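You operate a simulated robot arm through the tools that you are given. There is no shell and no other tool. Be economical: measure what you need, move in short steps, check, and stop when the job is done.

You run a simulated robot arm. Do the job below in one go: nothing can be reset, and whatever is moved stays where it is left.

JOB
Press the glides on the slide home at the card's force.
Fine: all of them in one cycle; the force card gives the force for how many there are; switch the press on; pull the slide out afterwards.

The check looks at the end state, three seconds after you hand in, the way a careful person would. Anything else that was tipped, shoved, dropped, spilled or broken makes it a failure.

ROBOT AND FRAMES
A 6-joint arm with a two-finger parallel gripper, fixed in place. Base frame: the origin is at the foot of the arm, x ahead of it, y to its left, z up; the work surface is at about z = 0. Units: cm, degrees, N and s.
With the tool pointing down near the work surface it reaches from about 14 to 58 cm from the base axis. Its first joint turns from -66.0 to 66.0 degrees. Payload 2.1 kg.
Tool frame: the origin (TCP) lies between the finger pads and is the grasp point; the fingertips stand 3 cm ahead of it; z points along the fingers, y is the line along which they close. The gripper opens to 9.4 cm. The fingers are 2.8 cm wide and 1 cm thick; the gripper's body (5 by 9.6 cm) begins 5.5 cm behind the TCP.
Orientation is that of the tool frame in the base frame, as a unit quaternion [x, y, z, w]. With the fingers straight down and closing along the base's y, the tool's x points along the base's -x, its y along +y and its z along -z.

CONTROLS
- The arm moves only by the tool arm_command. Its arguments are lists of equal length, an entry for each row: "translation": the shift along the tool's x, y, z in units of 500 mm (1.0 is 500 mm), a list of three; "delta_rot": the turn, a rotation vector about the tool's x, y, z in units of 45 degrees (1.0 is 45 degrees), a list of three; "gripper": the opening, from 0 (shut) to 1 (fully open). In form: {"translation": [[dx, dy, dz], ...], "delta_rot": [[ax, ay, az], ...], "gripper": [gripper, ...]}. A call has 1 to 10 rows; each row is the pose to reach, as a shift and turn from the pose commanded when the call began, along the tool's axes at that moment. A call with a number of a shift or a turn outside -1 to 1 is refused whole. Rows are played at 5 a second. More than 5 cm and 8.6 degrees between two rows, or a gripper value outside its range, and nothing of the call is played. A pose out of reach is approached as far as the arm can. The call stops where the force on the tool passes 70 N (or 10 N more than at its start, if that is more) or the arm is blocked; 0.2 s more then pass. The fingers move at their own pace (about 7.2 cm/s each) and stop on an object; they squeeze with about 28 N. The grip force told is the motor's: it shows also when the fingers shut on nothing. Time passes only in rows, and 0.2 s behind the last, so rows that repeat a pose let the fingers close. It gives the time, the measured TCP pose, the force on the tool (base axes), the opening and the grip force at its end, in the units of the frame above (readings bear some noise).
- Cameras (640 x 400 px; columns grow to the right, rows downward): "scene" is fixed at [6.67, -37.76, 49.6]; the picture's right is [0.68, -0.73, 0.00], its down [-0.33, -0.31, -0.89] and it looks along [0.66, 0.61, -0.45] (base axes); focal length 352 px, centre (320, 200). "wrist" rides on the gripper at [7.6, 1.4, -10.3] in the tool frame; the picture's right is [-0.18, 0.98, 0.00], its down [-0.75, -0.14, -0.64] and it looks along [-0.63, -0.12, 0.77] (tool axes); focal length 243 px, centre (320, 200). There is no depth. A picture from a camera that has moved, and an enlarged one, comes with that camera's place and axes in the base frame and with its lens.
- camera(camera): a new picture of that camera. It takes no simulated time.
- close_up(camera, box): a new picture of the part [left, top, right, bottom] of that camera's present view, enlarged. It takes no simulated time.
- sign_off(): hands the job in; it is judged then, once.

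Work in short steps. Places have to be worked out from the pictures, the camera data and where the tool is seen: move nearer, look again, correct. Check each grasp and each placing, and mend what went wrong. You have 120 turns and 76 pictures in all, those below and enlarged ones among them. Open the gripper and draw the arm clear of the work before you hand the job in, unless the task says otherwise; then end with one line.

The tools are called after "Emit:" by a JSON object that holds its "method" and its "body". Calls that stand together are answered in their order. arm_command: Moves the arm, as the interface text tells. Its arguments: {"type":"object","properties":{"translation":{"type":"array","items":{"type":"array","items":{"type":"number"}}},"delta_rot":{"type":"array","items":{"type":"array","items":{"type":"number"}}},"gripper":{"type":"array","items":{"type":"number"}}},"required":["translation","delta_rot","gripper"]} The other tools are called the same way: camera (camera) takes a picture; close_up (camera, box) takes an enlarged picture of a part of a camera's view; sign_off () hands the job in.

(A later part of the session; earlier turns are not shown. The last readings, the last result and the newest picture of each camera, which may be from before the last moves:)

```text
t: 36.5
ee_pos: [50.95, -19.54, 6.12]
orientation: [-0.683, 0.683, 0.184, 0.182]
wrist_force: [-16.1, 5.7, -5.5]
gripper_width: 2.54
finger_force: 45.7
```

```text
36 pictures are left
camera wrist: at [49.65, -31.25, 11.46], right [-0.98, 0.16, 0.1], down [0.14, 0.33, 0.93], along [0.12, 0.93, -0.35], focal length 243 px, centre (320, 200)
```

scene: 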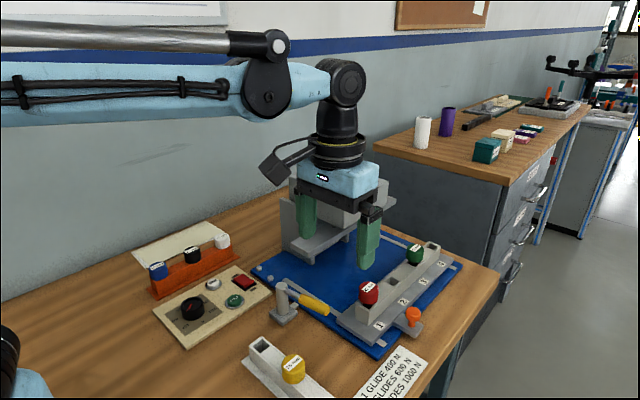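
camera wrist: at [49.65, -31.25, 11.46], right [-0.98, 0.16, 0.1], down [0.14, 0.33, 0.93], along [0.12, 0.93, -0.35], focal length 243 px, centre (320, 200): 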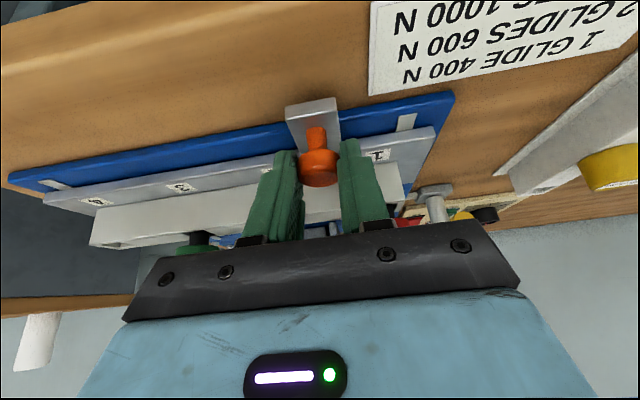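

The knob is gripped at 2.54 cm. I'll push the slide inward (+y) slowly and watch the forces.

Emit:
{"method": "arm_command", "body": {"translation": [[-0.0087, 0.004, 0.005], [-0.0173, 0.004, 0.01], [-0.026, 0.004, 0.015], [-0.0346, 0.004, 0.02], [-0.0433, 0.004, 0.025], [-0.052, 0.004, 0.03]], "delta_rot": [[0, 0, 0], [0, 0, 0], [0, 0, 0], [0, 0, 0], [0, 0, 0], [0, 0, 0]], "gripper": [0.1, 0.1, 0.1, 0.1, 0.1, 0.1]}}

Emit:
{"method": "camera", "body": {"camera": "scene"}}

```text
t: 37.9
ee_pos: [51.04, -16.36, 6.26]
orientation: [-0.683, 0.683, 0.179, 0.186]
wrist_force: [32.7, 0.0, -12.8]
gripper_width: 2.55
finger_force: 45.1
```

```text
35 pictures are left
```

scene: 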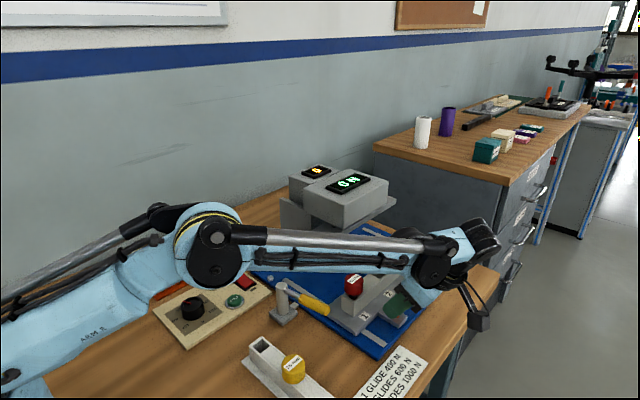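

The slide is moving and the press displays are lit. I'll read them and keep pushing.

Emit:
{"method": "close_up", "body": {"camera": "scene", "box": [280, 150, 400, 230]}}

Emit:
{"method": "arm_command", "body": {"translation": [[-0.0087, -0.003, 0.005], [-0.0173, -0.003, 0.01], [-0.026, -0.003, 0.015], [-0.0346, -0.003, 0.02], [-0.0433, -0.003, 0.025], [-0.052, -0.003, 0.03], [-0.0606, -0.003, 0.035], [-0.0693, -0.003, 0.04], [-0.078, -0.003, 0.045], [-0.0866, -0.003, 0.05]], "delta_rot": [[0, 0, 0], [0, 0, 0], [0, 0, 0], [0, 0, 0], [0, 0, 0], [0, 0, 0], [0, 0, 0], [0, 0, 0], [0, 0, 0], [0, 0, 0]], "gripper": [0.1, 0.1, 0.1, 0.1, 0.1, 0.1, 0.1, 0.1, 0.1, 0.1]}}

Emit:
{"method": "camera", "body": {"camera": "scene"}}

Emit:
{"method": "camera", "body": {"camera": "wrist"}}

```text
5.00 times, centred on (340, 190) of scene
camera zoom: at [6.68, -37.77, 49.6], right [0.68, -0.73, 0.0], down [-0.33, -0.31, -0.89], along [0.66, 0.61, -0.45], focal length 1758 px, centre (220, 250)
```

zoom: 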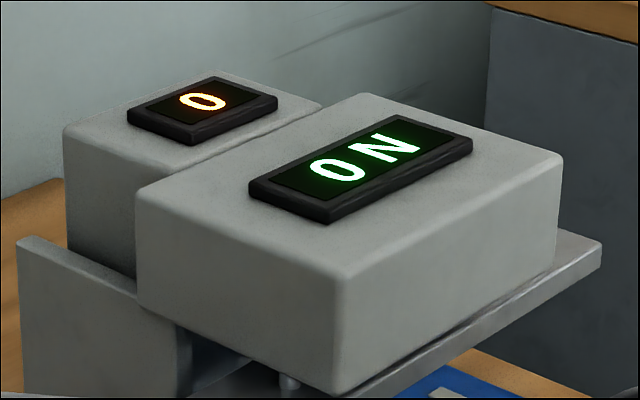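

```text
t: 40.1
ee_pos: [50.94, -11.44, 6.39]
orientation: [-0.683, 0.684, 0.181, 0.183]
wrist_force: [15.9, -0.6, -3.4]
gripper_width: 2.53
finger_force: 44.5
```

```text
33 pictures are left
```

scene: 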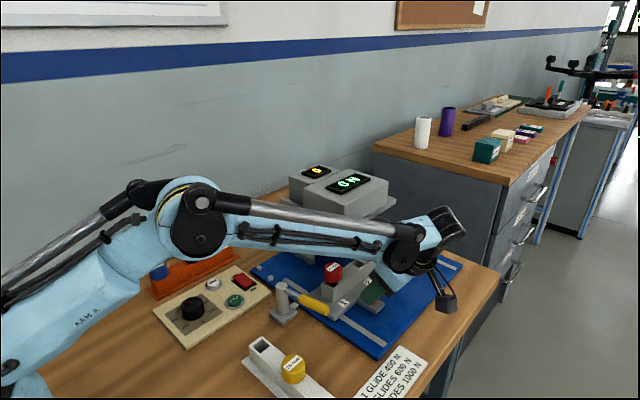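

```text
32 pictures are left
camera wrist: at [49.58, -23.09, 11.5], right [-0.98, 0.16, 0.09], down [0.14, 0.33, 0.93], along [0.12, 0.93, -0.35], focal length 243 px, centre (320, 200)
```

wrist: 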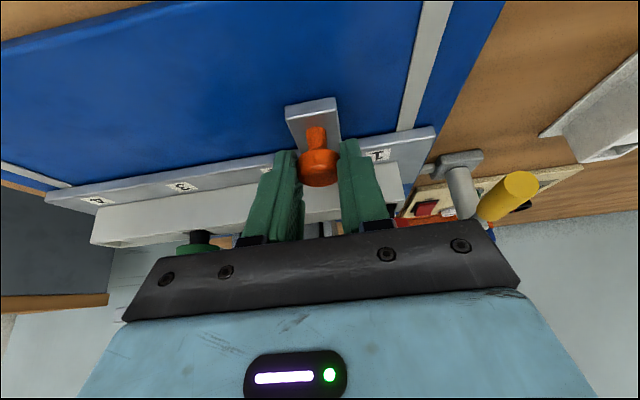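

The display reads ON and the tally shows 0. The slide has moved about 8 cm, so I'll continue carefully toward the stop.

Emit:
{"method": "arm_command", "body": {"translation": [[-0.0087, -0.002, 0.005], [-0.0173, -0.002, 0.01], [-0.026, -0.002, 0.015], [-0.0346, -0.002, 0.02], [-0.0433, -0.002, 0.025], [-0.052, -0.002, 0.03]], "delta_rot": [[0, 0, 0], [0, 0, 0], [0, 0, 0], [0, 0, 0], [0, 0, 0], [0, 0, 0]], "gripper": [0.1, 0.1, 0.1, 0.1, 0.1, 0.1]}}

Emit:
{"method": "close_up", "body": {"camera": "scene", "box": [270, 190, 430, 320]}}

```text
t: 41.5
ee_pos: [51.02, -8.42, 6.17]
orientation: [0.683, -0.683, -0.183, -0.181]
wrist_force: [-1.4, -1.6, -13.0]
gripper_width: 2.53
finger_force: 44.6
```

```text
3.08 times, centred on (350, 255) of scene
camera zoom: at [6.68, -37.77, 49.6], right [0.68, -0.73, 0.0], down [-0.33, -0.31, -0.89], along [0.66, 0.61, -0.45], focal length 1082 px, centre (228, 31)
```

zoom: 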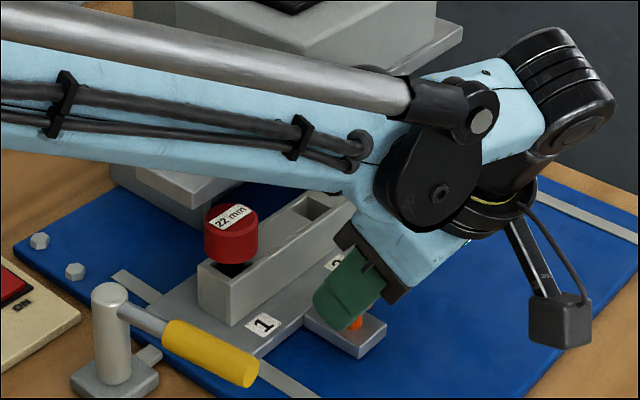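

Emit:
{"method": "arm_command", "body": {"translation": [[-0.0087, 0, 0.005], [-0.0173, 0, 0.01], [-0.026, 0, 0.015], [-0.0346, 0, 0.02], [-0.0433, 0, 0.025], [-0.052, 0, 0.03], [-0.0606, 0, 0.035], [-0.0693, 0, 0.04]], "delta_rot": [[0, 0, 0], [0, 0, 0], [0, 0, 0], [0, 0, 0], [0, 0, 0], [0, 0, 0], [0, 0, 0], [0, 0, 0]], "gripper": [0.1, 0.1, 0.1, 0.1, 0.1, 0.1, 0.1, 0.1]}}

Emit:
{"method": "close_up", "body": {"camera": "scene", "box": [270, 190, 430, 320]}}

```text
t: 43.3
ee_pos: [50.98, -4.84, 6.29]
orientation: [-0.681, 0.686, 0.182, 0.18]
wrist_force: [-5.8, -27.7, 4.9]
gripper_width: 2.54
finger_force: 45.1
```

```text
3.08 times, centred on (350, 255) of scene
camera zoom: at [6.67, -37.76, 49.6], right [0.68, -0.73, 0.0], down [-0.33, -0.31, -0.89], along [0.66, 0.61, -0.45], focal length 1082 px, centre (228, 31)
```

zoom: 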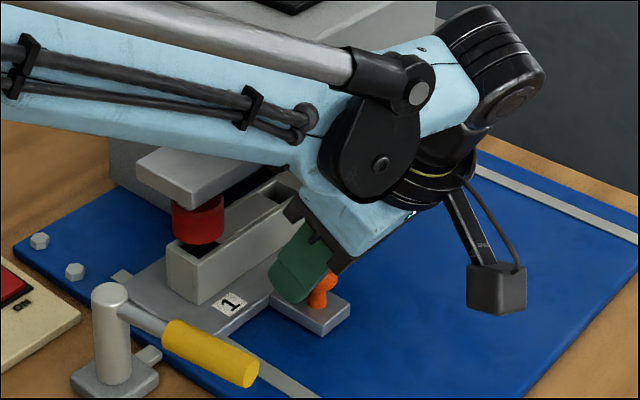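

The reaction force has risen to -28 N after 14.7 cm of travel, which should be the stop. I'll nudge a little more to confirm.

Emit:
{"method": "arm_command", "body": {"translation": [[-0.0035, 0, 0.002], [-0.007, 0, 0.004], [-0.007, 0, 0.004]], "delta_rot": [[0, 0, 0], [0, 0, 0], [0, 0, 0]], "gripper": [0.1, 0.1, 0.1]}}

Emit:
{"method": "camera", "body": {"camera": "wrist"}}

```text
t: 44.1
ee_pos: [50.97, -4.38, 6.09]
orientation: [-0.683, 0.685, 0.181, 0.179]
wrist_force: [-8.9, -27.8, 1.3]
gripper_width: 2.53
finger_force: 45.2
```

```text
29 pictures are left
camera wrist: at [49.6, -16.03, 11.56], right [-0.98, 0.16, 0.09], down [0.15, 0.34, 0.93], along [0.12, 0.93, -0.36], focal length 243 px, centre (320, 200)
```

wrist: 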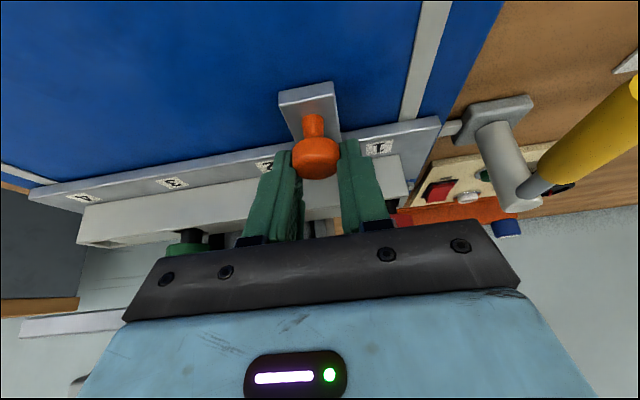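

The grip only slips at about 28 N, so the slide is against its stop. I'll check the display and the lever tab.

Emit:
{"method": "close_up", "body": {"camera": "scene", "box": [270, 150, 410, 250]}}

Emit:
{"method": "close_up", "body": {"camera": "scene", "box": [270, 250, 370, 330]}}

```text
4.00 times, centred on (340, 200) of scene
camera zoom: at [6.67, -37.76, 49.6], right [0.68, -0.73, 0.0], down [-0.33, -0.31, -0.89], along [0.66, 0.61, -0.45], focal length 1407 px, centre (240, 200)
```

zoom: 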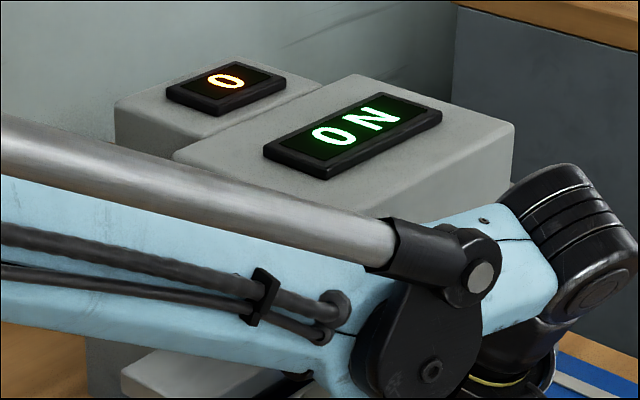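

```text
5.00 times, centred on (320, 290) of scene
camera zoom: at [6.67, -37.76, 49.6], right [0.68, -0.73, 0.0], down [-0.33, -0.31, -0.89], along [0.66, 0.61, -0.45], focal length 1758 px, centre (320, -250)
```

zoom: 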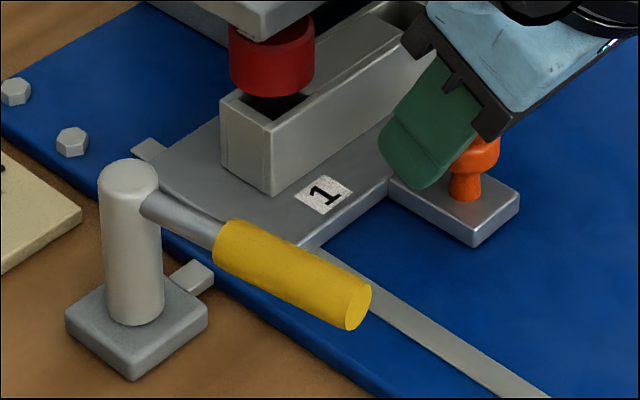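

The slide is home. The lever next to it has a bolt facing the slide plate's end, so it looks like a slide lock. I'll let go of the knob, back off, and inspect the bolt.

Emit:
{"method": "arm_command", "body": {"translation": [[0.003, 0, -0.002], [0.003, 0, -0.002], [0, 0, -0.04], [0, 0, -0.1], [0, 0, -0.18], [0, 0, -0.24], [0, 0, -0.24]], "delta_rot": [[0, 0, 0], [0, 0, 0], [0, 0, 0], [0, 0, 0], [0, 0, 0], [0, 0, 0], [0, 0, 0]], "gripper": [0.5, 0.5, 0.5, 0.5, 0.5, 0.5, 0.5]}}

Emit:
{"method": "close_up", "body": {"camera": "wrist", "box": [220, 0, 480, 180]}}

```text
t: 45.7
ee_pos: [51.05, -10.06, 16.61]
orientation: [0.683, -0.683, -0.184, -0.183]
wrist_force: [-0.6, -0.3, 1.4]
gripper_width: 4.69
finger_force: 0.0
```

```text
2.22 times, centred on (350, 90) of wrist
camera zoom: at [49.67, -21.81, 21.81], right [-0.98, 0.16, 0.09], down [0.14, 0.33, 0.93], along [0.12, 0.93, -0.35], focal length 539 px, centre (253, 444)
```

zoom: 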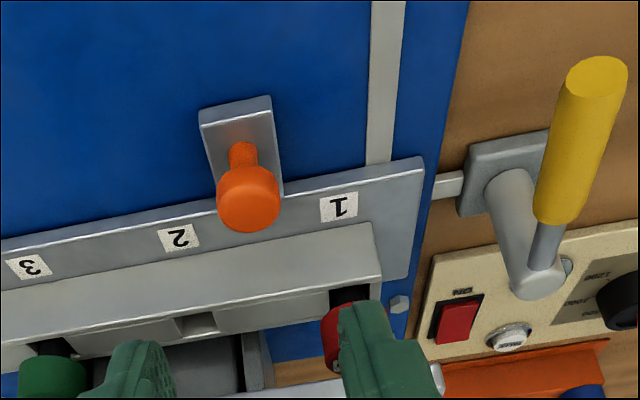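

The bolt points at the slide's end and is retracted, so this is a slide lock. I'll straighten the tool, close the fingers, and move beside the yellow handle on its +x side.

Emit:
{"method": "arm_command", "body": {"translation": [[-0.002, 0.05, 0.01], [-0.005, 0.1, 0.03], [-0.009, 0.15, 0.05], [-0.009, 0.15, 0.065], [-0.009, 0.15, 0.065]], "delta_rot": [[0, 0.17, 0], [0, 0.34, 0], [0, 0.51, 0], [0, 0.667, 0], [0, 0.667, 0]], "gripper": [0, 0, 0, 0, 0]}}

Emit:
{"method": "camera", "body": {"camera": "wrist"}}

Emit:
{"method": "close_up", "body": {"camera": "scene", "box": [250, 220, 390, 330]}}

```text
t: 46.9
ee_pos: [43.56, -8.02, 14.06]
orientation: [-0.707, 0.707, -0.001, -0.001]
wrist_force: [-0.2, -0.3, -1.0]
gripper_width: 0.0
finger_force: 28.2
```

```text
25 pictures are left
camera wrist: at [42.1, -15.57, 24.47], right [-0.98, 0.18, 0.0], down [0.14, 0.76, 0.64], along [0.12, 0.63, -0.77], focal length 243 px, centre (320, 200)
```

wrist: 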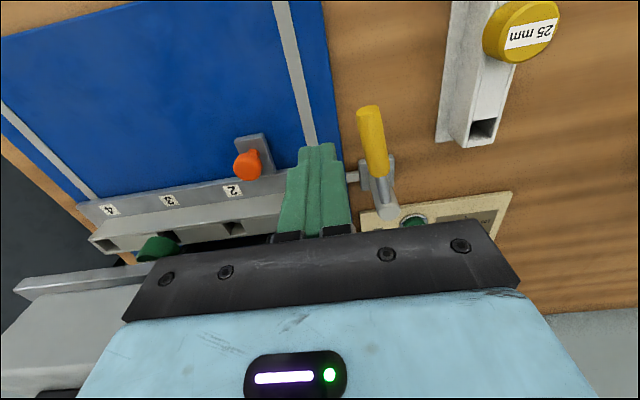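

```text
3.64 times, centred on (320, 275) of scene
camera zoom: at [6.67, -37.76, 49.6], right [0.68, -0.73, 0.0], down [-0.33, -0.31, -0.89], along [0.66, 0.61, -0.45], focal length 1279 px, centre (320, -73)
```

zoom: 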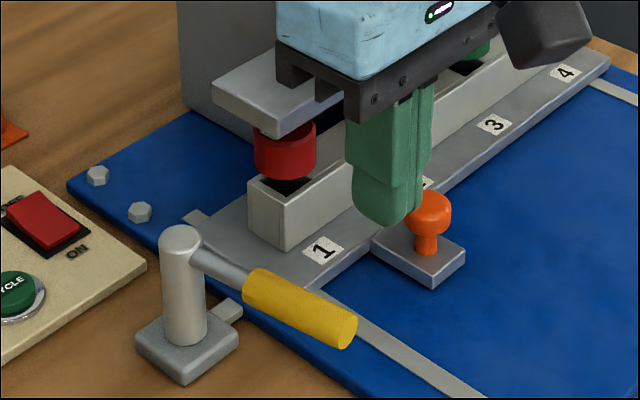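

The handle runs from about (39.5, -3.5) to (39.9, -9) at z of about 6.8. I'll go down beside it and push gently toward -x to test it.

Emit:
{"method": "arm_command", "body": {"translation": [[-0.02, 0.0, 0.06], [-0.02, 0.0, 0.116], [-0.02, 0.015, 0.116], [-0.02, 0.03, 0.116], [-0.02, 0.045, 0.116], [-0.02, 0.06, 0.116]], "delta_rot": [[0, 0, 0], [0, 0, 0], [0, 0, 0], [0, 0, 0], [0, 0, 0], [0, 0, 0]], "gripper": [0, 0, 0, 0, 0, 0]}}

Emit:
{"method": "close_up", "body": {"camera": "scene", "box": [250, 220, 390, 330]}}

```text
t: 48.3
ee_pos: [40.49, -7.05, 8.32]
orientation: [0.707, -0.707, -0.001, 0.001]
wrist_force: [1.7, -1.7, 0.2]
gripper_width: 0.0
finger_force: 28.0
```

```text
3.64 times, centred on (320, 275) of scene
camera zoom: at [6.67, -37.76, 49.6], right [0.68, -0.73, 0.0], down [-0.33, -0.31, -0.89], along [0.66, 0.61, -0.45], focal length 1279 px, centre (320, -73)
```

zoom: 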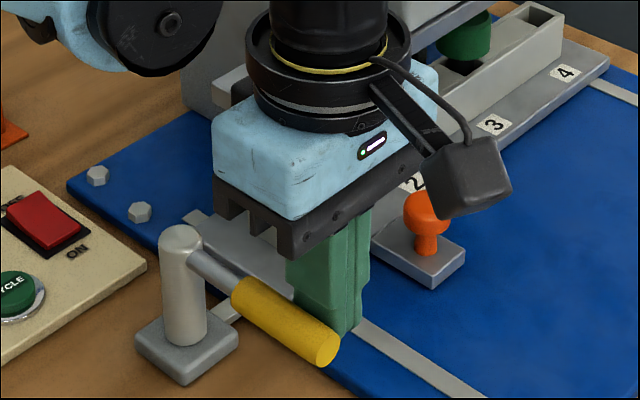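

The handle turns freely. I'll push it about 25° further and look at the bolt.

Emit:
{"method": "arm_command", "body": {"translation": [[0.002, 0.018, 0], [0.003, 0.036, 0], [0.003, 0.054, 0], [0.002, 0.071, 0], [0.002, 0.071, 0]], "delta_rot": [[0, 0, 0], [0, 0, 0], [0, 0, 0], [0, 0, 0], [0, 0, 0]], "gripper": [0, 0, 0, 0, 0]}}

Emit:
{"method": "close_up", "body": {"camera": "scene", "box": [230, 220, 390, 350]}}

Emit:
{"method": "camera", "body": {"camera": "wrist"}}

```text
t: 49.5
ee_pos: [37.13, -7.13, 8.25]
orientation: [0.707, -0.707, -0.001, 0.001]
wrist_force: [0.0, -0.4, 0.8]
gripper_width: 0.0
finger_force: 27.6
```

```text
3.08 times, centred on (310, 285) of scene
camera zoom: at [6.67, -37.76, 49.6], right [0.68, -0.73, 0.0], down [-0.33, -0.31, -0.89], along [0.66, 0.61, -0.45], focal length 1082 px, centre (351, -62)
```

zoom: 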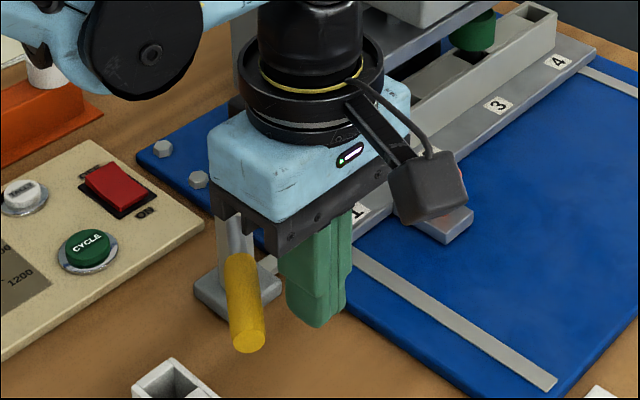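

```text
21 pictures are left
camera wrist: at [35.71, -14.73, 18.79], right [-0.98, 0.18, 0.0], down [0.14, 0.75, 0.64], along [0.12, 0.63, -0.77], focal length 243 px, centre (320, 200)
```

wrist: 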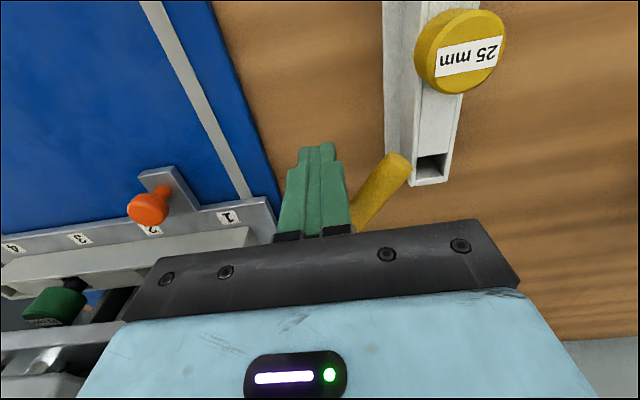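

The handle has swung ahead to about -127°. I'll lift the tool clear and look at the bolt.

Emit:
{"method": "arm_command", "body": {"translation": [[0, -0.02, -0.05], [0, -0.06, -0.13], [0, -0.1, -0.21], [0, -0.1, -0.21]], "delta_rot": [[0, 0, 0], [0, 0, 0], [0, 0, 0], [0, 0, 0]], "gripper": [0, 0, 0, 0]}}

Emit:
{"method": "close_up", "body": {"camera": "scene", "box": [230, 220, 390, 350]}}

Emit:
{"method": "close_up", "body": {"camera": "wrist", "box": [220, 80, 460, 240]}}

```text
t: 50.5
ee_pos: [42.14, -7.15, 18.81]
orientation: [-0.707, 0.707, 0.0, 0.0]
wrist_force: [-0.1, 0.2, 0.3]
gripper_width: 0.0
finger_force: 27.9
```

```text
3.08 times, centred on (310, 285) of scene
camera zoom: at [6.67, -37.76, 49.6], right [0.68, -0.73, 0.0], down [-0.33, -0.31, -0.89], along [0.66, 0.61, -0.45], focal length 1082 px, centre (351, -62)
```

zoom: 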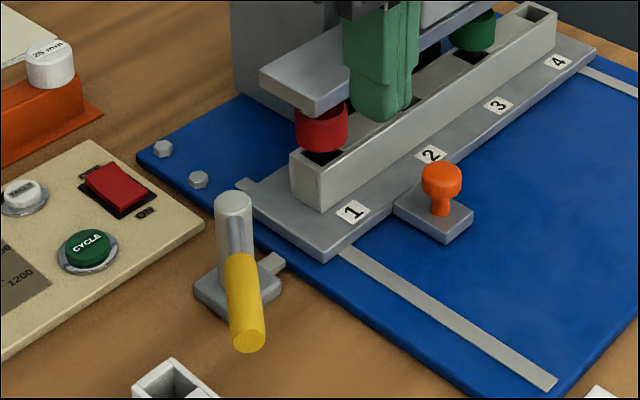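

```text
2.50 times, centred on (340, 160) of wrist
camera zoom: at [40.81, -14.68, 29.29], right [-0.98, 0.18, 0.0], down [0.14, 0.75, 0.64], along [0.12, 0.63, -0.77], focal length 606 px, centre (270, 300)
```

zoom: 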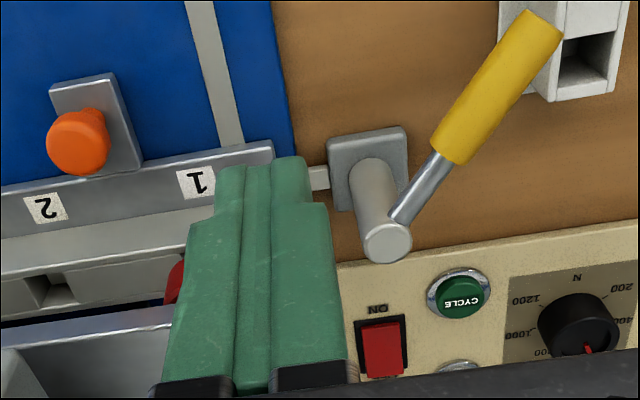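

The bolt hasn't moved at this angle. The lever is loose, so I'll push it further the same way and see whether the bolt throws.

Emit:
{"method": "arm_command", "body": {"translation": [[-0.012, 0.076, 0.04], [-0.012, 0.076, 0.13], [-0.012, 0.076, 0.21], [-0.032, 0.116, 0.21], [-0.043, 0.134, 0.21], [-0.054, 0.152, 0.21], [-0.068, 0.166, 0.21], [-0.082, 0.176, 0.21], [-0.082, 0.176, 0.21]], "delta_rot": [[0, 0, 0], [0, 0, 0], [0, 0, 0], [0, 0, 0], [0, 0, 0], [0, 0, 0], [0, 0, 0], [0, 0, 0], [0, 0, 0]], "gripper": [0, 0, 0, 0, 0, 0, 0, 0, 0]}}

Emit:
{"method": "close_up", "body": {"camera": "scene", "box": [210, 220, 370, 350]}}

```text
t: 51.6
ee_pos: [36.66, -5.67, 8.39]
orientation: [-0.704, 0.71, -0.019, 0.005]
wrist_force: [15.9, -10.2, 0.1]
gripper_width: 0.01
finger_force: 27.6
stopped in row 5: the force on the tool passed its limit (the readings are from after the stop); the commanded pose is now the measured one
```

```text
3.08 times, centred on (290, 285) of scene
camera zoom: at [6.67, -37.76, 49.6], right [0.68, -0.73, 0.0], down [-0.33, -0.31, -0.89], along [0.66, 0.61, -0.45], focal length 1082 px, centre (412, -62)
```

zoom: 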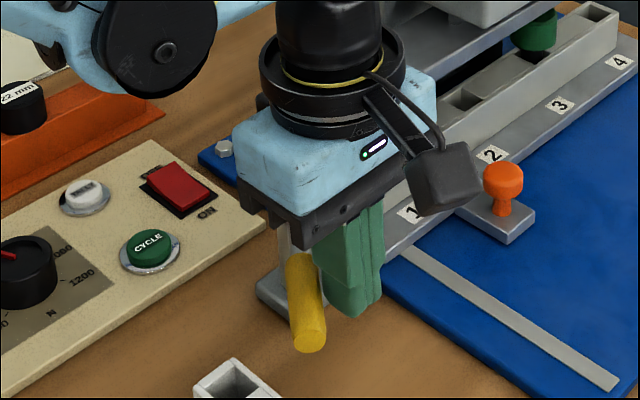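

The lever hit a hard end stop at about -127°. I'll back off and check the bolt and the display again.

Emit:
{"method": "arm_command", "body": {"translation": [[0.02, -0.03, -0.02], [0.03, -0.06, -0.1], [0.04, -0.1, -0.18], [0.04, -0.1, -0.26], [0.04, -0.1, -0.26]], "delta_rot": [[0, 0, 0], [0, 0, 0], [0, 0, 0], [0, 0, 0], [0, 0, 0]], "gripper": [0, 0, 0, 0, 0]}}

Emit:
{"method": "close_up", "body": {"camera": "scene", "box": [240, 150, 420, 340]}}

```text
t: 52.9
ee_pos: [41.04, -7.28, 21.52]
orientation: [-0.705, 0.709, -0.015, 0.004]
wrist_force: [1.3, 0.5, 0.1]
gripper_width: 0.02
finger_force: 28.0
```

```text
2.11 times, centred on (330, 245) of scene
camera zoom: at [6.67, -37.76, 49.6], right [0.68, -0.73, 0.0], down [-0.33, -0.31, -0.89], along [0.66, 0.61, -0.45], focal length 740 px, centre (299, 105)
```

zoom: 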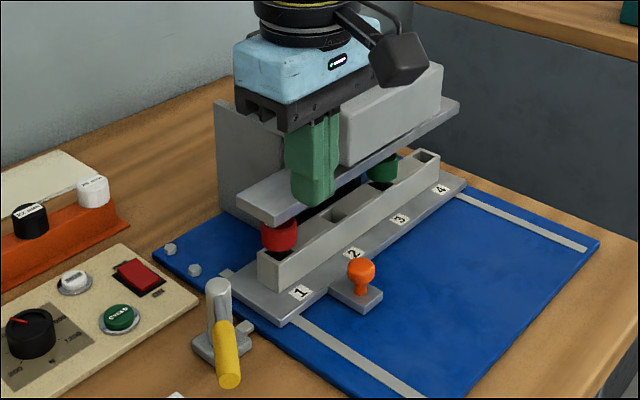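

There's no change in the bolt at this end. I'll straddle the handle with the open fingers and bring it back the other way, first to about -81° and then a bit further, watching the bolt.

Emit:
{"method": "arm_command", "body": {"translation": [[-0.04, 0.06, 0], [-0.0756, 0.117, 0.0], [-0.0756, 0.117, 0.08], [-0.0756, 0.117, 0.16], [-0.0756, 0.117, 0.22], [-0.0756, 0.117, 0.264], [-0.0756, 0.117, 0.264]], "delta_rot": [[0, 0, 0], [0, 0, 0], [0, 0, 0], [0, 0, 0], [0, 0, 0], [0, 0, 0], [0, 0, 0]], "gripper": [0.5, 0.5, 0.5, 0.5, 0.5, 0.5, 0.5]}}

Emit:
{"method": "camera", "body": {"camera": "wrist"}}

```text
t: 54.5
ee_pos: [35.68, -3.98, 8.2]
orientation: [-0.705, 0.709, -0.017, 0.004]
wrist_force: [-1.1, 1.0, 0.2]
gripper_width: 4.79
finger_force: 0.7
```

```text
16 pictures are left
camera wrist: at [33.96, -11.32, 18.73], right [-0.98, 0.19, -0.03], down [0.13, 0.76, 0.63], along [0.14, 0.62, -0.77], focal length 243 px, centre (320, 200)
```

wrist: 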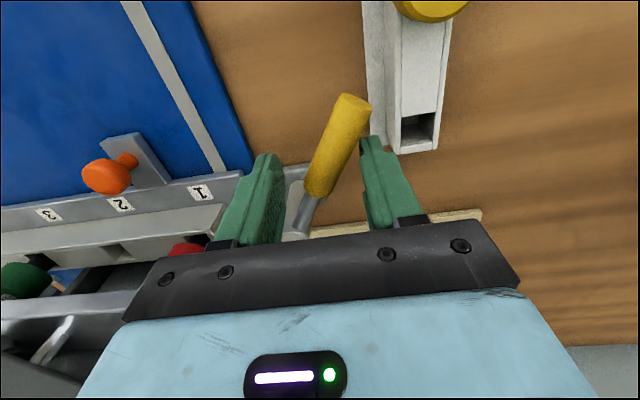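

The handle is between the fingers. I'll drag it slowly back toward the slide and on to about -60°, with the force limit guarding the end stop.

Emit:
{"method": "arm_command", "body": {"translation": [[0.008, -0.019, 0], [0.012, -0.037, 0], [0.015, -0.056, 0], [0.013, -0.066, 0], [0.01, -0.078, 0], [0.005, -0.092, 0], [0.005, -0.092, 0]], "delta_rot": [[0, 0, 0], [0, 0, 0], [0, 0, 0], [0, 0, 0], [0, 0, 0], [0, 0, 0], [0, 0, 0]], "gripper": [0.5, 0.5, 0.5, 0.5, 0.5, 0.5, 0.5]}}

Emit:
{"method": "close_up", "body": {"camera": "wrist", "box": [180, 60, 460, 240]}}

```text
t: 56.0
ee_pos: [40.33, -4.13, 8.27]
orientation: [-0.705, 0.709, -0.016, 0.004]
wrist_force: [0.1, 0.2, 0.5]
gripper_width: 4.67
finger_force: 0.0
```

```text
2.22 times, centred on (320, 150) of wrist
camera zoom: at [38.55, -11.43, 18.76], right [-0.98, 0.19, -0.03], down [0.13, 0.76, 0.63], along [0.14, 0.62, -0.77], focal length 539 px, centre (320, 311)
```

zoom: 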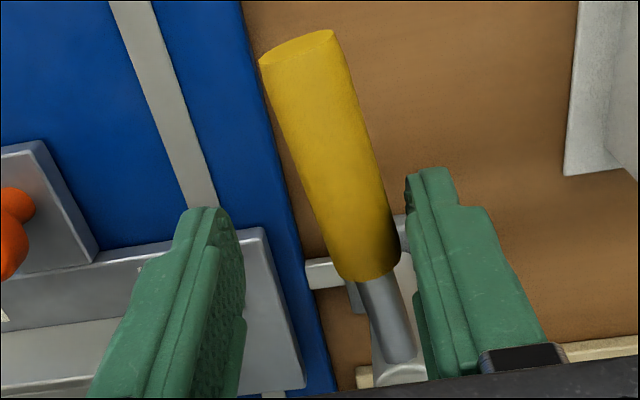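

The handle is at about -70° and the bolt tip is still short of the slide, at x of about 41.8. I'll continue in the same direction in small steps.

Emit:
{"method": "arm_command", "body": {"translation": [[-0.008, -0.008, 0], [-0.016, -0.016, 0], [-0.024, -0.024, 0], [-0.034, -0.034, 0], [-0.044, -0.04, 0], [-0.044, -0.04, 0]], "delta_rot": [[0, 0, 0], [0, 0, 0], [0, 0, 0], [0, 0, 0], [0, 0, 0], [0, 0, 0]], "gripper": [0.5, 0.5, 0.5, 0.5, 0.5, 0.5]}}

Emit:
{"method": "close_up", "body": {"camera": "wrist", "box": [180, 60, 460, 240]}}

```text
t: 57.5
ee_pos: [41.66, -2.04, 8.18]
orientation: [-0.705, 0.709, -0.012, -0.003]
wrist_force: [-44.3, -23.8, -3.0]
gripper_width: 7.12
finger_force: 21.3
```

```text
2.22 times, centred on (320, 150) of wrist
camera zoom: at [40.22, -9.39, 18.81], right [-0.98, 0.19, -0.02], down [0.14, 0.77, 0.63], along [0.13, 0.61, -0.78], focal length 539 px, centre (320, 311)
```

zoom: 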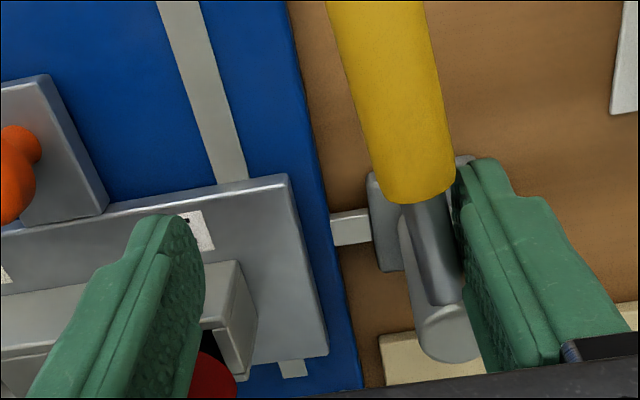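

The lever's other end stop is right at its starting angle, so it has two positions about 50° apart. The slide moved freely at the start position, so that is the unlocked one. I'll put the lever over to its other position before cycling.

Emit:
{"method": "arm_command", "body": {"translation": [[0.02, 0.02, 0], [0.044, 0.04, 0], [0.052, 0.056, 0], [0.056, 0.072, 0], [0.052, 0.085, 0], [0.048, 0.098, 0], [0.043, 0.108, 0], [0.038, 0.116, 0], [0.038, 0.116, 0]], "delta_rot": [[0, 0, 0], [0, 0, 0], [0, 0, 0], [0, 0, 0], [0, 0, 0], [0, 0, 0], [0, 0, 0], [0, 0, 0], [0, 0, 0]], "gripper": [0.5, 0.5, 0.5, 0.5, 0.5, 0.5, 0.5, 0.5, 0.5]}}

Emit:
{"method": "close_up", "body": {"camera": "wrist", "box": [160, 60, 460, 240]}}

```text
t: 59.5
ee_pos: [36.52, -3.71, 8.06]
orientation: [-0.705, 0.709, -0.015, 0.005]
wrist_force: [-0.2, 0.3, -0.3]
gripper_width: 4.7
finger_force: 0.2
```

```text
2.13 times, centred on (310, 150) of wrist
camera zoom: at [34.71, -11.1, 18.64], right [-0.98, 0.19, -0.03], down [0.13, 0.76, 0.63], along [0.14, 0.62, -0.77], focal length 518 px, centre (341, 307)
```

zoom: 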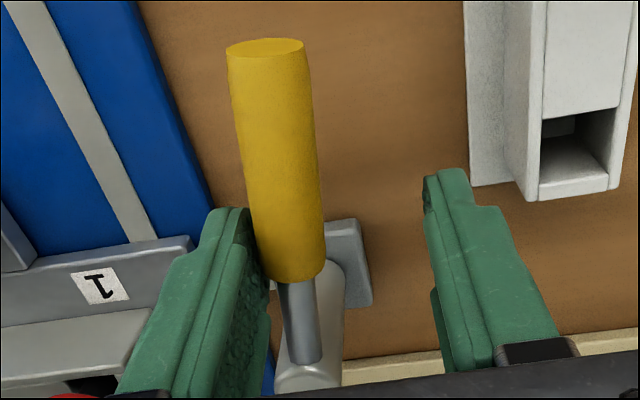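

The handle is only at about -95°. I'll narrow the fingers around it and carry it on to the other stop.

Emit:
{"method": "arm_command", "body": {"translation": [[0, -0.012, 0], [0, -0.012, 0], [0.0, 0.0, 0], [-0.002, 0.016, 0], [-0.004, 0.026, 0], [-0.006, 0.036, 0]], "delta_rot": [[0, 0, 0], [0, 0, 0], [0, 0, 0], [0, 0, 0], [0, 0, 0], [0, 0, 0]], "gripper": [0.34, 0.34, 0.34, 0.34, 0.34, 0.34]}}

Emit:
{"method": "close_up", "body": {"camera": "wrist", "box": [160, 60, 460, 240]}}

```text
t: 60.9
ee_pos: [35.16, -3.42, 8.01]
orientation: [-0.703, 0.711, -0.023, 0.009]
wrist_force: [48.6, -0.8, -10.8]
gripper_width: 3.73
finger_force: 45.1
```

```text
2.13 times, centred on (310, 150) of wrist
camera zoom: at [33.08, -10.84, 18.57], right [-0.98, 0.19, -0.05], down [0.12, 0.76, 0.64], along [0.16, 0.62, -0.77], focal length 518 px, centre (341, 307)
```

zoom: 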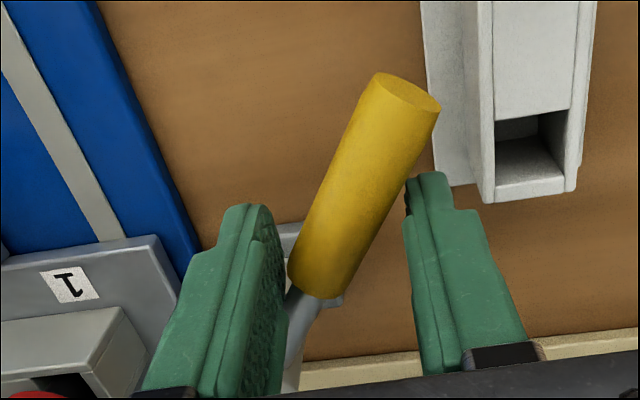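

The lever is at its far stop. I'll relieve the push, lift off, and travel over to the CYCLE button with the fingers closed.

Emit:
{"method": "arm_command", "body": {"translation": [[0, -0.008, 0], [0, -0.008, -0.06], [0, -0.004, -0.14], [-0.06, 0, -0.2], [-0.14, 0.005, -0.2], [-0.21, 0.015, -0.2], [-0.27, 0.02, -0.16], [-0.27, 0.02, -0.08], [-0.27, 0.02, -0.08]], "delta_rot": [[0, 0, 0], [0, 0, 0], [0, 0, 0], [0, 0, 0], [0, 0, 0], [0, 0, 0], [0, 0, 0], [0, 0, 0], [0, 0, 0]], "gripper": [0.5, 0.5, 0.5, 0.5, 0.3, 0, 0, 0, 0]}}

Emit:
{"method": "camera", "body": {"camera": "scene"}}

```text
t: 62.9
ee_pos: [33.47, 9.95, 11.85]
orientation: [-0.705, 0.709, -0.016, 0.005]
wrist_force: [1.1, 0.6, 1.4]
gripper_width: 0.0
finger_force: 27.8
```

```text
11 pictures are left
```

scene: 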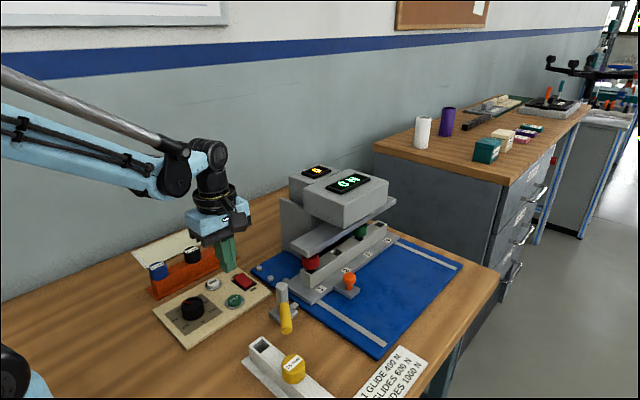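

The slide is in and the lever is over. I'll press CYCLE at (34.1, 10.1), stepping down until contact.

Emit:
{"method": "arm_command", "body": {"translation": [[0, -0.012, 0.08], [0, -0.012, 0.12], [0, -0.012, 0.132], [0, -0.012, 0.138], [0, -0.012, 0.144], [0, -0.012, 0.15], [0, -0.012, 0.156]], "delta_rot": [[0, 0, 0], [0, 0, 0], [0, 0, 0], [0, 0, 0], [0, 0, 0], [0, 0, 0], [0, 0, 0]], "gripper": [0, 0, 0, 0, 0, 0, 0]}}

Emit:
{"method": "camera", "body": {"camera": "scene"}}

```text
t: 64.5
ee_pos: [34.44, 10.04, 4.06]
orientation: [-0.705, 0.709, -0.016, 0.004]
wrist_force: [2.0, -1.5, 14.7]
gripper_width: 0.0
finger_force: 28.5
```

```text
10 pictures are left
```

scene: 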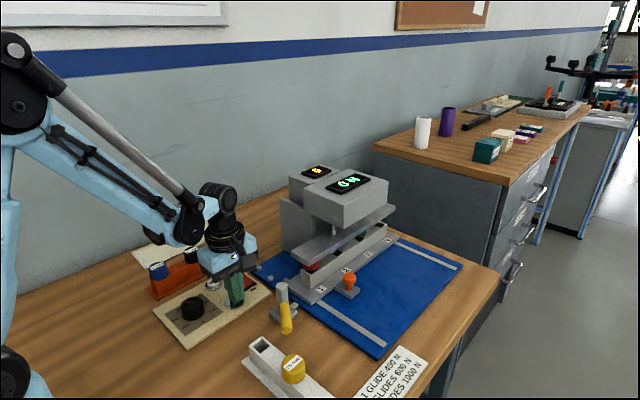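

The button took 15 N and the ram is coming down. I'll release the button and let the cycle finish.

Emit:
{"method": "arm_command", "body": {"translation": [[0, 0, -0.08], [0, 0, -0.16], [0, 0, -0.24], [0, 0, -0.24], [0, 0, -0.24], [0, 0, -0.24], [0, 0, -0.24], [0, 0, -0.24], [0, 0, -0.24], [0, 0, -0.24]], "delta_rot": [[0, 0, 0], [0, 0, 0], [0, 0, 0], [0, 0, 0], [0, 0, 0], [0, 0, 0], [0, 0, 0], [0, 0, 0], [0, 0, 0], [0, 0, 0]], "gripper": [0, 0, 0, 0, 0, 0, 0, 0, 0, 0]}}

Emit:
{"method": "arm_command", "body": {"translation": [[0, 0, 0], [0, 0, 0], [0, 0, 0], [0, 0, 0], [0, 0, 0], [0, 0, 0], [0, 0, 0], [0, 0, 0], [0, 0, 0], [0, 0, 0]], "delta_rot": [[0, 0, 0], [0, 0, 0], [0, 0, 0], [0, 0, 0], [0, 0, 0], [0, 0, 0], [0, 0, 0], [0, 0, 0], [0, 0, 0], [0, 0, 0]], "gripper": [0, 0, 0, 0, 0, 0, 0, 0, 0, 0]}}

Emit:
{"method": "close_up", "body": {"camera": "scene", "box": [260, 155, 420, 310]}}

```text
t: 66.7
ee_pos: [34.03, 10.37, 15.92]
orientation: [-0.705, 0.709, -0.015, 0.004]
wrist_force: [-0.1, -0.3, 0.4]
gripper_width: 0.02
finger_force: 27.7
```

```text
t: 68.8
ee_pos: [34.02, 10.27, 15.93]
orientation: [-0.705, 0.71, -0.015, 0.005]
wrist_force: [0.2, -0.4, -0.1]
gripper_width: 0.01
finger_force: 27.8
```

```text
2.58 times, centred on (340, 232) of scene
camera zoom: at [6.67, -37.76, 49.6], right [0.68, -0.73, 0.0], down [-0.33, -0.31, -0.89], along [0.66, 0.61, -0.45], focal length 908 px, centre (268, 116)
```

zoom: 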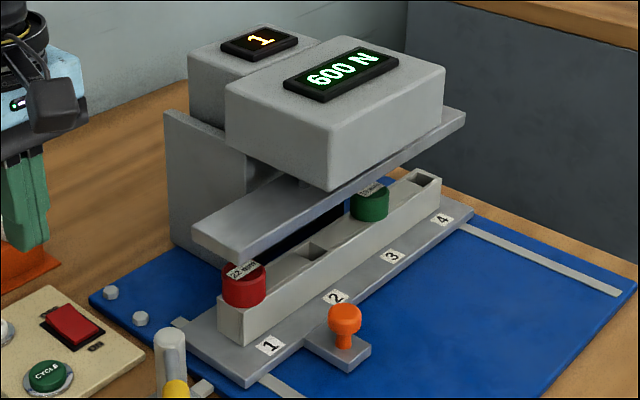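

The cycle ran: 600 N shown, tally 1, and both glides are down. Next I'll go back to the lever and return it to its starting position so the slide can come out.

Emit:
{"method": "arm_command", "body": {"translation": [[0.06, -0.005, -0.04], [0.14, -0.01, -0.05], [0.21, -0.02, -0.05], [0.284, -0.028, -0.03], [0.284, -0.028, -0.03]], "delta_rot": [[0, 0, 0], [0, 0, 0], [0, 0, 0], [0, 0, 0], [0, 0, 0]], "gripper": [0.2, 0.5, 0.5, 0.5, 0.5]}}

```text
t: 70.0
ee_pos: [35.56, -3.9, 17.91]
orientation: [-0.704, 0.71, -0.015, 0.005]
wrist_force: [0.5, -0.9, -0.4]
gripper_width: 4.71
finger_force: 0.1
```

I'm over the handle at the same place as before. I'll go down to straddle it and drag it back to its start position.

Emit:
{"method": "arm_command", "body": {"translation": [[0, 0, 0.08], [0, 0, 0.15], [0, 0, 0.194], [0.008, -0.019, 0.194], [0.012, -0.037, 0.194], [0.015, -0.056, 0.194], [0.013, -0.066, 0.194], [0.01, -0.078, 0.194], [0.007, -0.086, 0.194]], "delta_rot": [[0, 0, 0], [0, 0, 0], [0, 0, 0], [0, 0, 0], [0, 0, 0], [0, 0, 0], [0, 0, 0], [0, 0, 0], [0, 0, 0]], "gripper": [0.5, 0.5, 0.5, 0.5, 0.5, 0.5, 0.5, 0.5, 0.5]}}

Emit:
{"method": "close_up", "body": {"camera": "wrist", "box": [180, 60, 460, 240]}}

```text
t: 70.7
ee_pos: [35.57, -3.94, 10.73]
orientation: [-0.706, 0.708, -0.013, 0.0]
wrist_force: [-0.7, 2.7, 29.9]
gripper_width: 4.67
finger_force: 0.0
stopped in row 3: the force on the tool passed its limit (the readings are from after the stop); the commanded pose is now the measured one
```

```text
2.22 times, centred on (320, 150) of wrist
camera zoom: at [34.0, -11.36, 21.29], right [-0.98, 0.19, -0.02], down [0.13, 0.76, 0.63], along [0.13, 0.62, -0.78], focal length 539 px, centre (320, 311)
```

zoom: 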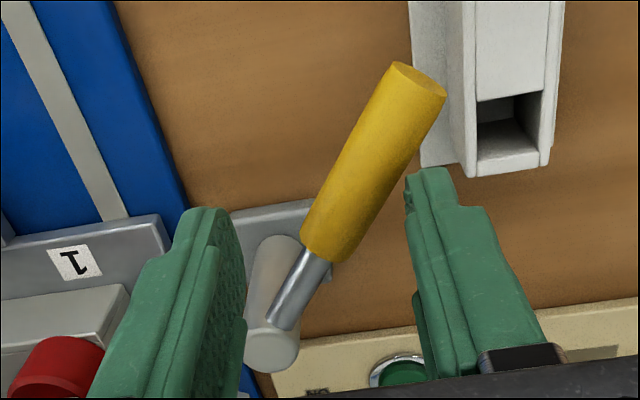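

A finger touched the slanted handle on the way down. I'll rise, yaw the gripper about 37° to lie across the handle, and go down again.

Emit:
{"method": "arm_command", "body": {"translation": [[0, 0, -0.06], [-0.001, 0.004, -0.06], [-0.002, 0.008, -0.06], [-0.003, 0.01, -0.06], [-0.004, 0.011, -0.06], [-0.004, 0.011, -0.06], [-0.004, 0.011, 0.0], [-0.004, 0.011, 0.03], [-0.004, 0.011, 0.05]], "delta_rot": [[0, 0, 0.05], [0, 0, 0.22], [0, 0, 0.4], [0, 0, 0.58], [0, 0, 0.75], [0, 0, 0.82], [0, 0, 0.82], [0, 0, 0.82], [0, 0, 0.82]], "gripper": [0.45, 0.45, 0.45, 0.45, 0.45, 0.45, 0.45, 0.45, 0.45]}}

Emit:
{"method": "close_up", "body": {"camera": "wrist", "box": [180, 60, 460, 240]}}

```text
t: 72.7
ee_pos: [34.96, -3.95, 8.05]
orientation: [-0.445, 0.895, -0.014, 0.004]
wrist_force: [-0.3, -1.0, 0.4]
gripper_width: 4.21
finger_force: 0.1
```

```text
2.22 times, centred on (320, 150) of wrist
camera zoom: at [29.17, -8.92, 18.52], right [-0.67, 0.74, -0.03], down [0.56, 0.53, 0.64], along [0.49, 0.42, -0.77], focal length 539 px, centre (320, 311)
```

zoom: 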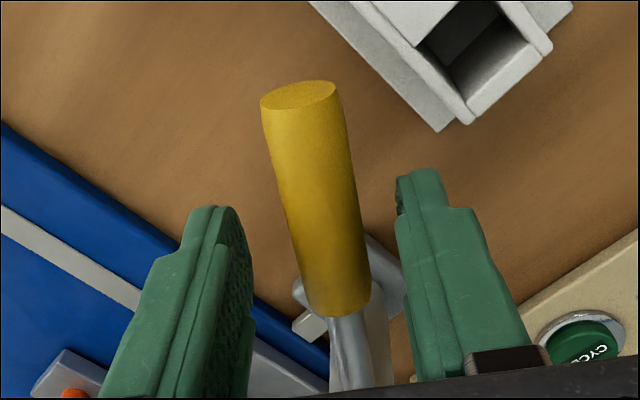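

The handle is now neatly straddled. I'll drag it back to its start angle, turning the gripper along with it.

Emit:
{"method": "arm_command", "body": {"translation": [[-0.005, -0.02, 0], [-0.01, -0.04, 0], [-0.02, -0.063, 0], [-0.031, -0.075, 0], [-0.041, -0.086, 0], [-0.05, -0.094, 0], [-0.05, -0.094, 0]], "delta_rot": [[0, 0, -0.12], [0, 0, -0.28], [0, 0, -0.45], [0, 0, -0.6], [0, 0, -0.75], [0, 0, -0.85], [0, 0, -0.85]], "gripper": [0.45, 0.45, 0.45, 0.45, 0.45, 0.45, 0.45]}}

Emit:
{"method": "close_up", "body": {"camera": "wrist", "box": [180, 60, 460, 240]}}

```text
t: 74.3
ee_pos: [40.37, -4.82, 8.12]
orientation: [0.714, -0.7, 0.013, 0.0]
wrist_force: [-3.3, -0.9, -1.0]
gripper_width: 4.4
finger_force: 1.8
```

```text
2.22 times, centred on (320, 150) of wrist
camera zoom: at [38.95, -12.12, 18.79], right [-0.99, 0.16, -0.02], down [0.11, 0.77, 0.63], along [0.12, 0.62, -0.78], focal length 539 px, centre (320, 311)
```

zoom: 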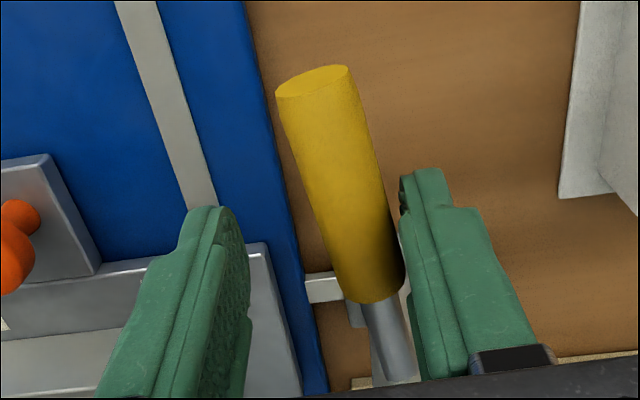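

The lever is back at its start position. I'll lift off and go to the tilted stand-off pose in front of the knob that I used before.

Emit:
{"method": "arm_command", "body": {"translation": [[0, 0, -0.09], [0, 0, -0.18], [0.04, -0.05, -0.2], [0.07, -0.11, -0.2], [0.09, -0.165, -0.19], [0.105, -0.213, -0.17], [0.105, -0.213, -0.17]], "delta_rot": [[0, 0, 0], [0, 0, 0], [0, -0.16, 0], [0, -0.33, 0], [0, -0.5, 0], [0, -0.667, 0], [0, -0.667, 0]], "gripper": [0.5, 0.5, 0.5, 0.5, 0.5, 0.5, 0.5]}}

```text
t: 75.9
ee_pos: [50.88, -9.64, 17.19]
orientation: [0.694, -0.676, -0.172, -0.182]
wrist_force: [0.1, 0.2, -1.0]
gripper_width: 4.7
finger_force: 0.1
```

Emit:
{"method": "arm_command", "body": {"translation": [[0.02, -0.001, 0.06], [0.026, -0.001, 0.12], [0.026, -0.001, 0.18], [0.026, -0.001, 0.238], [0.026, -0.001, 0.238]], "delta_rot": [[0, 0, 0], [0, 0, 0], [0, 0, 0], [0, 0, 0], [0, 0, 0]], "gripper": [0.5, 0.5, 0.5, 0.5, 0.5]}}

Emit:
{"method": "camera", "body": {"camera": "wrist"}}

```text
t: 77.1
ee_pos: [51.13, -4.89, 6.11]
orientation: [0.693, -0.676, -0.17, -0.181]
wrist_force: [-1.1, 0.9, 0.6]
gripper_width: 4.7
finger_force: 0.0
```

```text
5 pictures are left
camera wrist: at [49.94, -16.51, 11.54], right [-0.99, 0.14, 0.07], down [0.12, 0.35, 0.93], along [0.11, 0.93, -0.36], focal length 243 px, centre (320, 200)
```

wrist: 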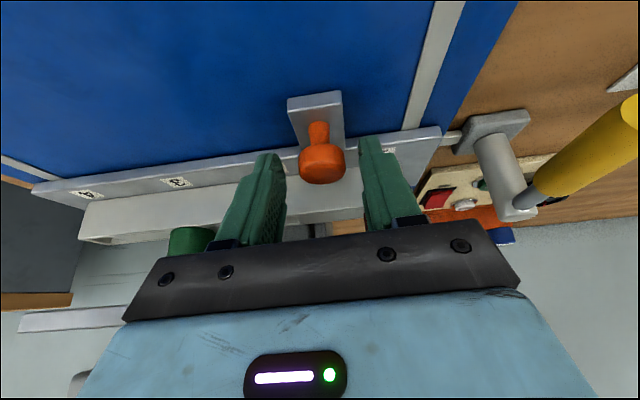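

The knob is between the fingers again. I'll grip it and start pulling the slide out slowly (-y).

Emit:
{"method": "arm_command", "body": {"translation": [[0, 0, 0], [0, 0, 0], [0, 0, 0], [0.0087, 0.002, -0.005], [0.0173, 0.002, -0.01], [0.026, 0.002, -0.015], [0.0346, 0.002, -0.02]], "delta_rot": [[0, 0, 0], [0, 0, 0], [0, 0, 0], [0, 0, 0], [0, 0, 0], [0, 0, 0], [0, 0, 0]], "gripper": [0.1, 0.1, 0.1, 0.1, 0.1, 0.1, 0.1]}}

```text
t: 78.7
ee_pos: [50.97, -6.99, 6.05]
orientation: [0.693, -0.676, -0.175, -0.18]
wrist_force: [-29.2, 0.5, -16.0]
gripper_width: 2.53
finger_force: 45.3
```

Emit:
{"method": "arm_command", "body": {"translation": [[0.0087, 0.003, -0.005], [0.0173, 0.0035, -0.01], [0.026, 0.004, -0.015], [0.0346, 0.004, -0.02], [0.0433, 0.0045, -0.025], [0.052, 0.005, -0.03], [0.0606, 0.005, -0.035], [0.0693, 0.0055, -0.04], [0.078, 0.006, -0.045], [0.0866, 0.006, -0.05]], "delta_rot": [[0, 0, 0], [0, 0, 0], [0, 0, 0], [0, 0, 0], [0, 0, 0], [0, 0, 0], [0, 0, 0], [0, 0, 0], [0, 0, 0], [0, 0, 0]], "gripper": [0.1, 0.1, 0.1, 0.1, 0.1, 0.1, 0.1, 0.1, 0.1, 0.1]}}

Emit:
{"method": "arm_command", "body": {"translation": [[0.0087, 0.001, -0.005], [0.0173, 0.001, -0.01], [0.026, 0.001, -0.015], [0.0346, 0.001, -0.02], [0.0433, 0.002, -0.025], [0.052, 0.002, -0.03], [0.0606, 0.002, -0.035], [0.0693, 0.002, -0.04]], "delta_rot": [[0, 0, 0], [0, 0, 0], [0, 0, 0], [0, 0, 0], [0, 0, 0], [0, 0, 0], [0, 0, 0], [0, 0, 0]], "gripper": [0.1, 0.1, 0.1, 0.1, 0.1, 0.1, 0.1, 0.1]}}

```text
t: 80.9
ee_pos: [50.89, -11.93, 5.99]
orientation: [0.693, -0.676, -0.17, -0.183]
wrist_force: [19.3, 1.1, -6.9]
gripper_width: 2.52
finger_force: 44.8
```

```text
t: 82.7
ee_pos: [50.86, -16.11, 6.14]
orientation: [0.693, -0.677, -0.169, -0.182]
wrist_force: [22.6, 1.0, -26.3]
gripper_width: 2.51
finger_force: 45.2
```

The slide is following smoothly. I'll pull the last 3.4 cm to its original out position.

Emit:
{"method": "arm_command", "body": {"translation": [[0.0087, -0.002, -0.005], [0.0173, -0.002, -0.01], [0.026, -0.002, -0.015], [0.0346, -0.002, -0.02], [0.0433, -0.001, -0.025], [0.052, -0.001, -0.03], [0.0585, -0.001, -0.0337]], "delta_rot": [[0, 0, 0], [0, 0, 0], [0, 0, 0], [0, 0, 0], [0, 0, 0], [0, 0, 0], [0, 0, 0]], "gripper": [0.1, 0.1, 0.1, 0.1, 0.1, 0.1, 0.1]}}

Emit:
{"method": "camera", "body": {"camera": "scene"}}

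```text
t: 84.3
ee_pos: [50.97, -19.05, 6.45]
orientation: [0.694, -0.674, -0.175, -0.183]
wrist_force: [0.0, 19.1, -20.1]
gripper_width: 2.55
finger_force: 45.4
```

```text
4 pictures are left
```

scene: 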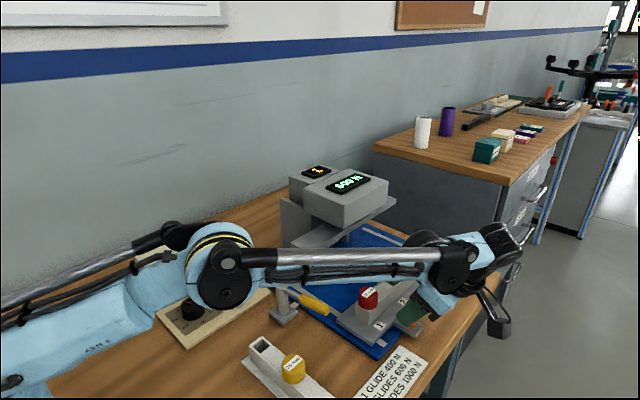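

The outer stop has been reached (+19 N). I'll unload, open the fingers, and back away up and clear.

Emit:
{"method": "arm_command", "body": {"translation": [[-0.003, 0, 0.001], [-0.003, 0, 0.001], [-0.003, 0, 0.001], [0, 0, -0.04], [0.0, 0, -0.12], [-0.03, 0.03, -0.18], [-0.08, 0.1, -0.2], [-0.08, 0.17, -0.2], [-0.08, 0.24, -0.2], [-0.08, 0.24, -0.2]], "delta_rot": [[0, 0, 0], [0, 0, 0], [0, 0, 0], [0, 0, 0], [0, 0, 0], [0, 0.1, 0], [0, 0.25, 0], [0, 0.4, 0], [0, 0.55, 0], [0, 0.667, 0]], "gripper": [0.5, 0.5, 0.5, 0.5, 0.5, 0.5, 0.5, 0.5, 0.5, 0.5]}}

Emit:
{"method": "camera", "body": {"camera": "scene"}}

```text
t: 86.5
ee_pos: [38.66, -20.76, 16.66]
orientation: [0.714, -0.7, 0.014, 0.0]
wrist_force: [-0.3, 0.0, 0.0]
gripper_width: 4.71
finger_force: 0.1
out of reach, approached as far as the arm can: row 5
```

```text
3 pictures are left
```

scene: 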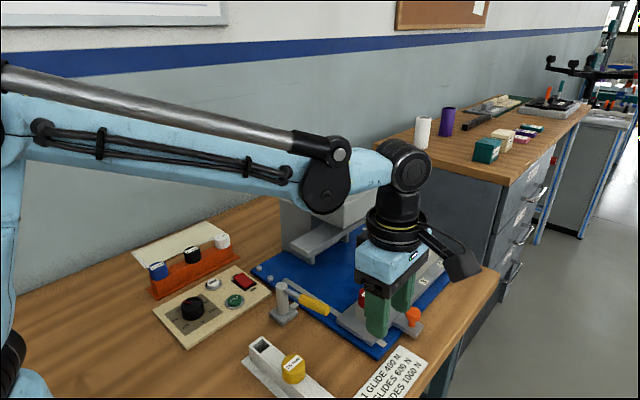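

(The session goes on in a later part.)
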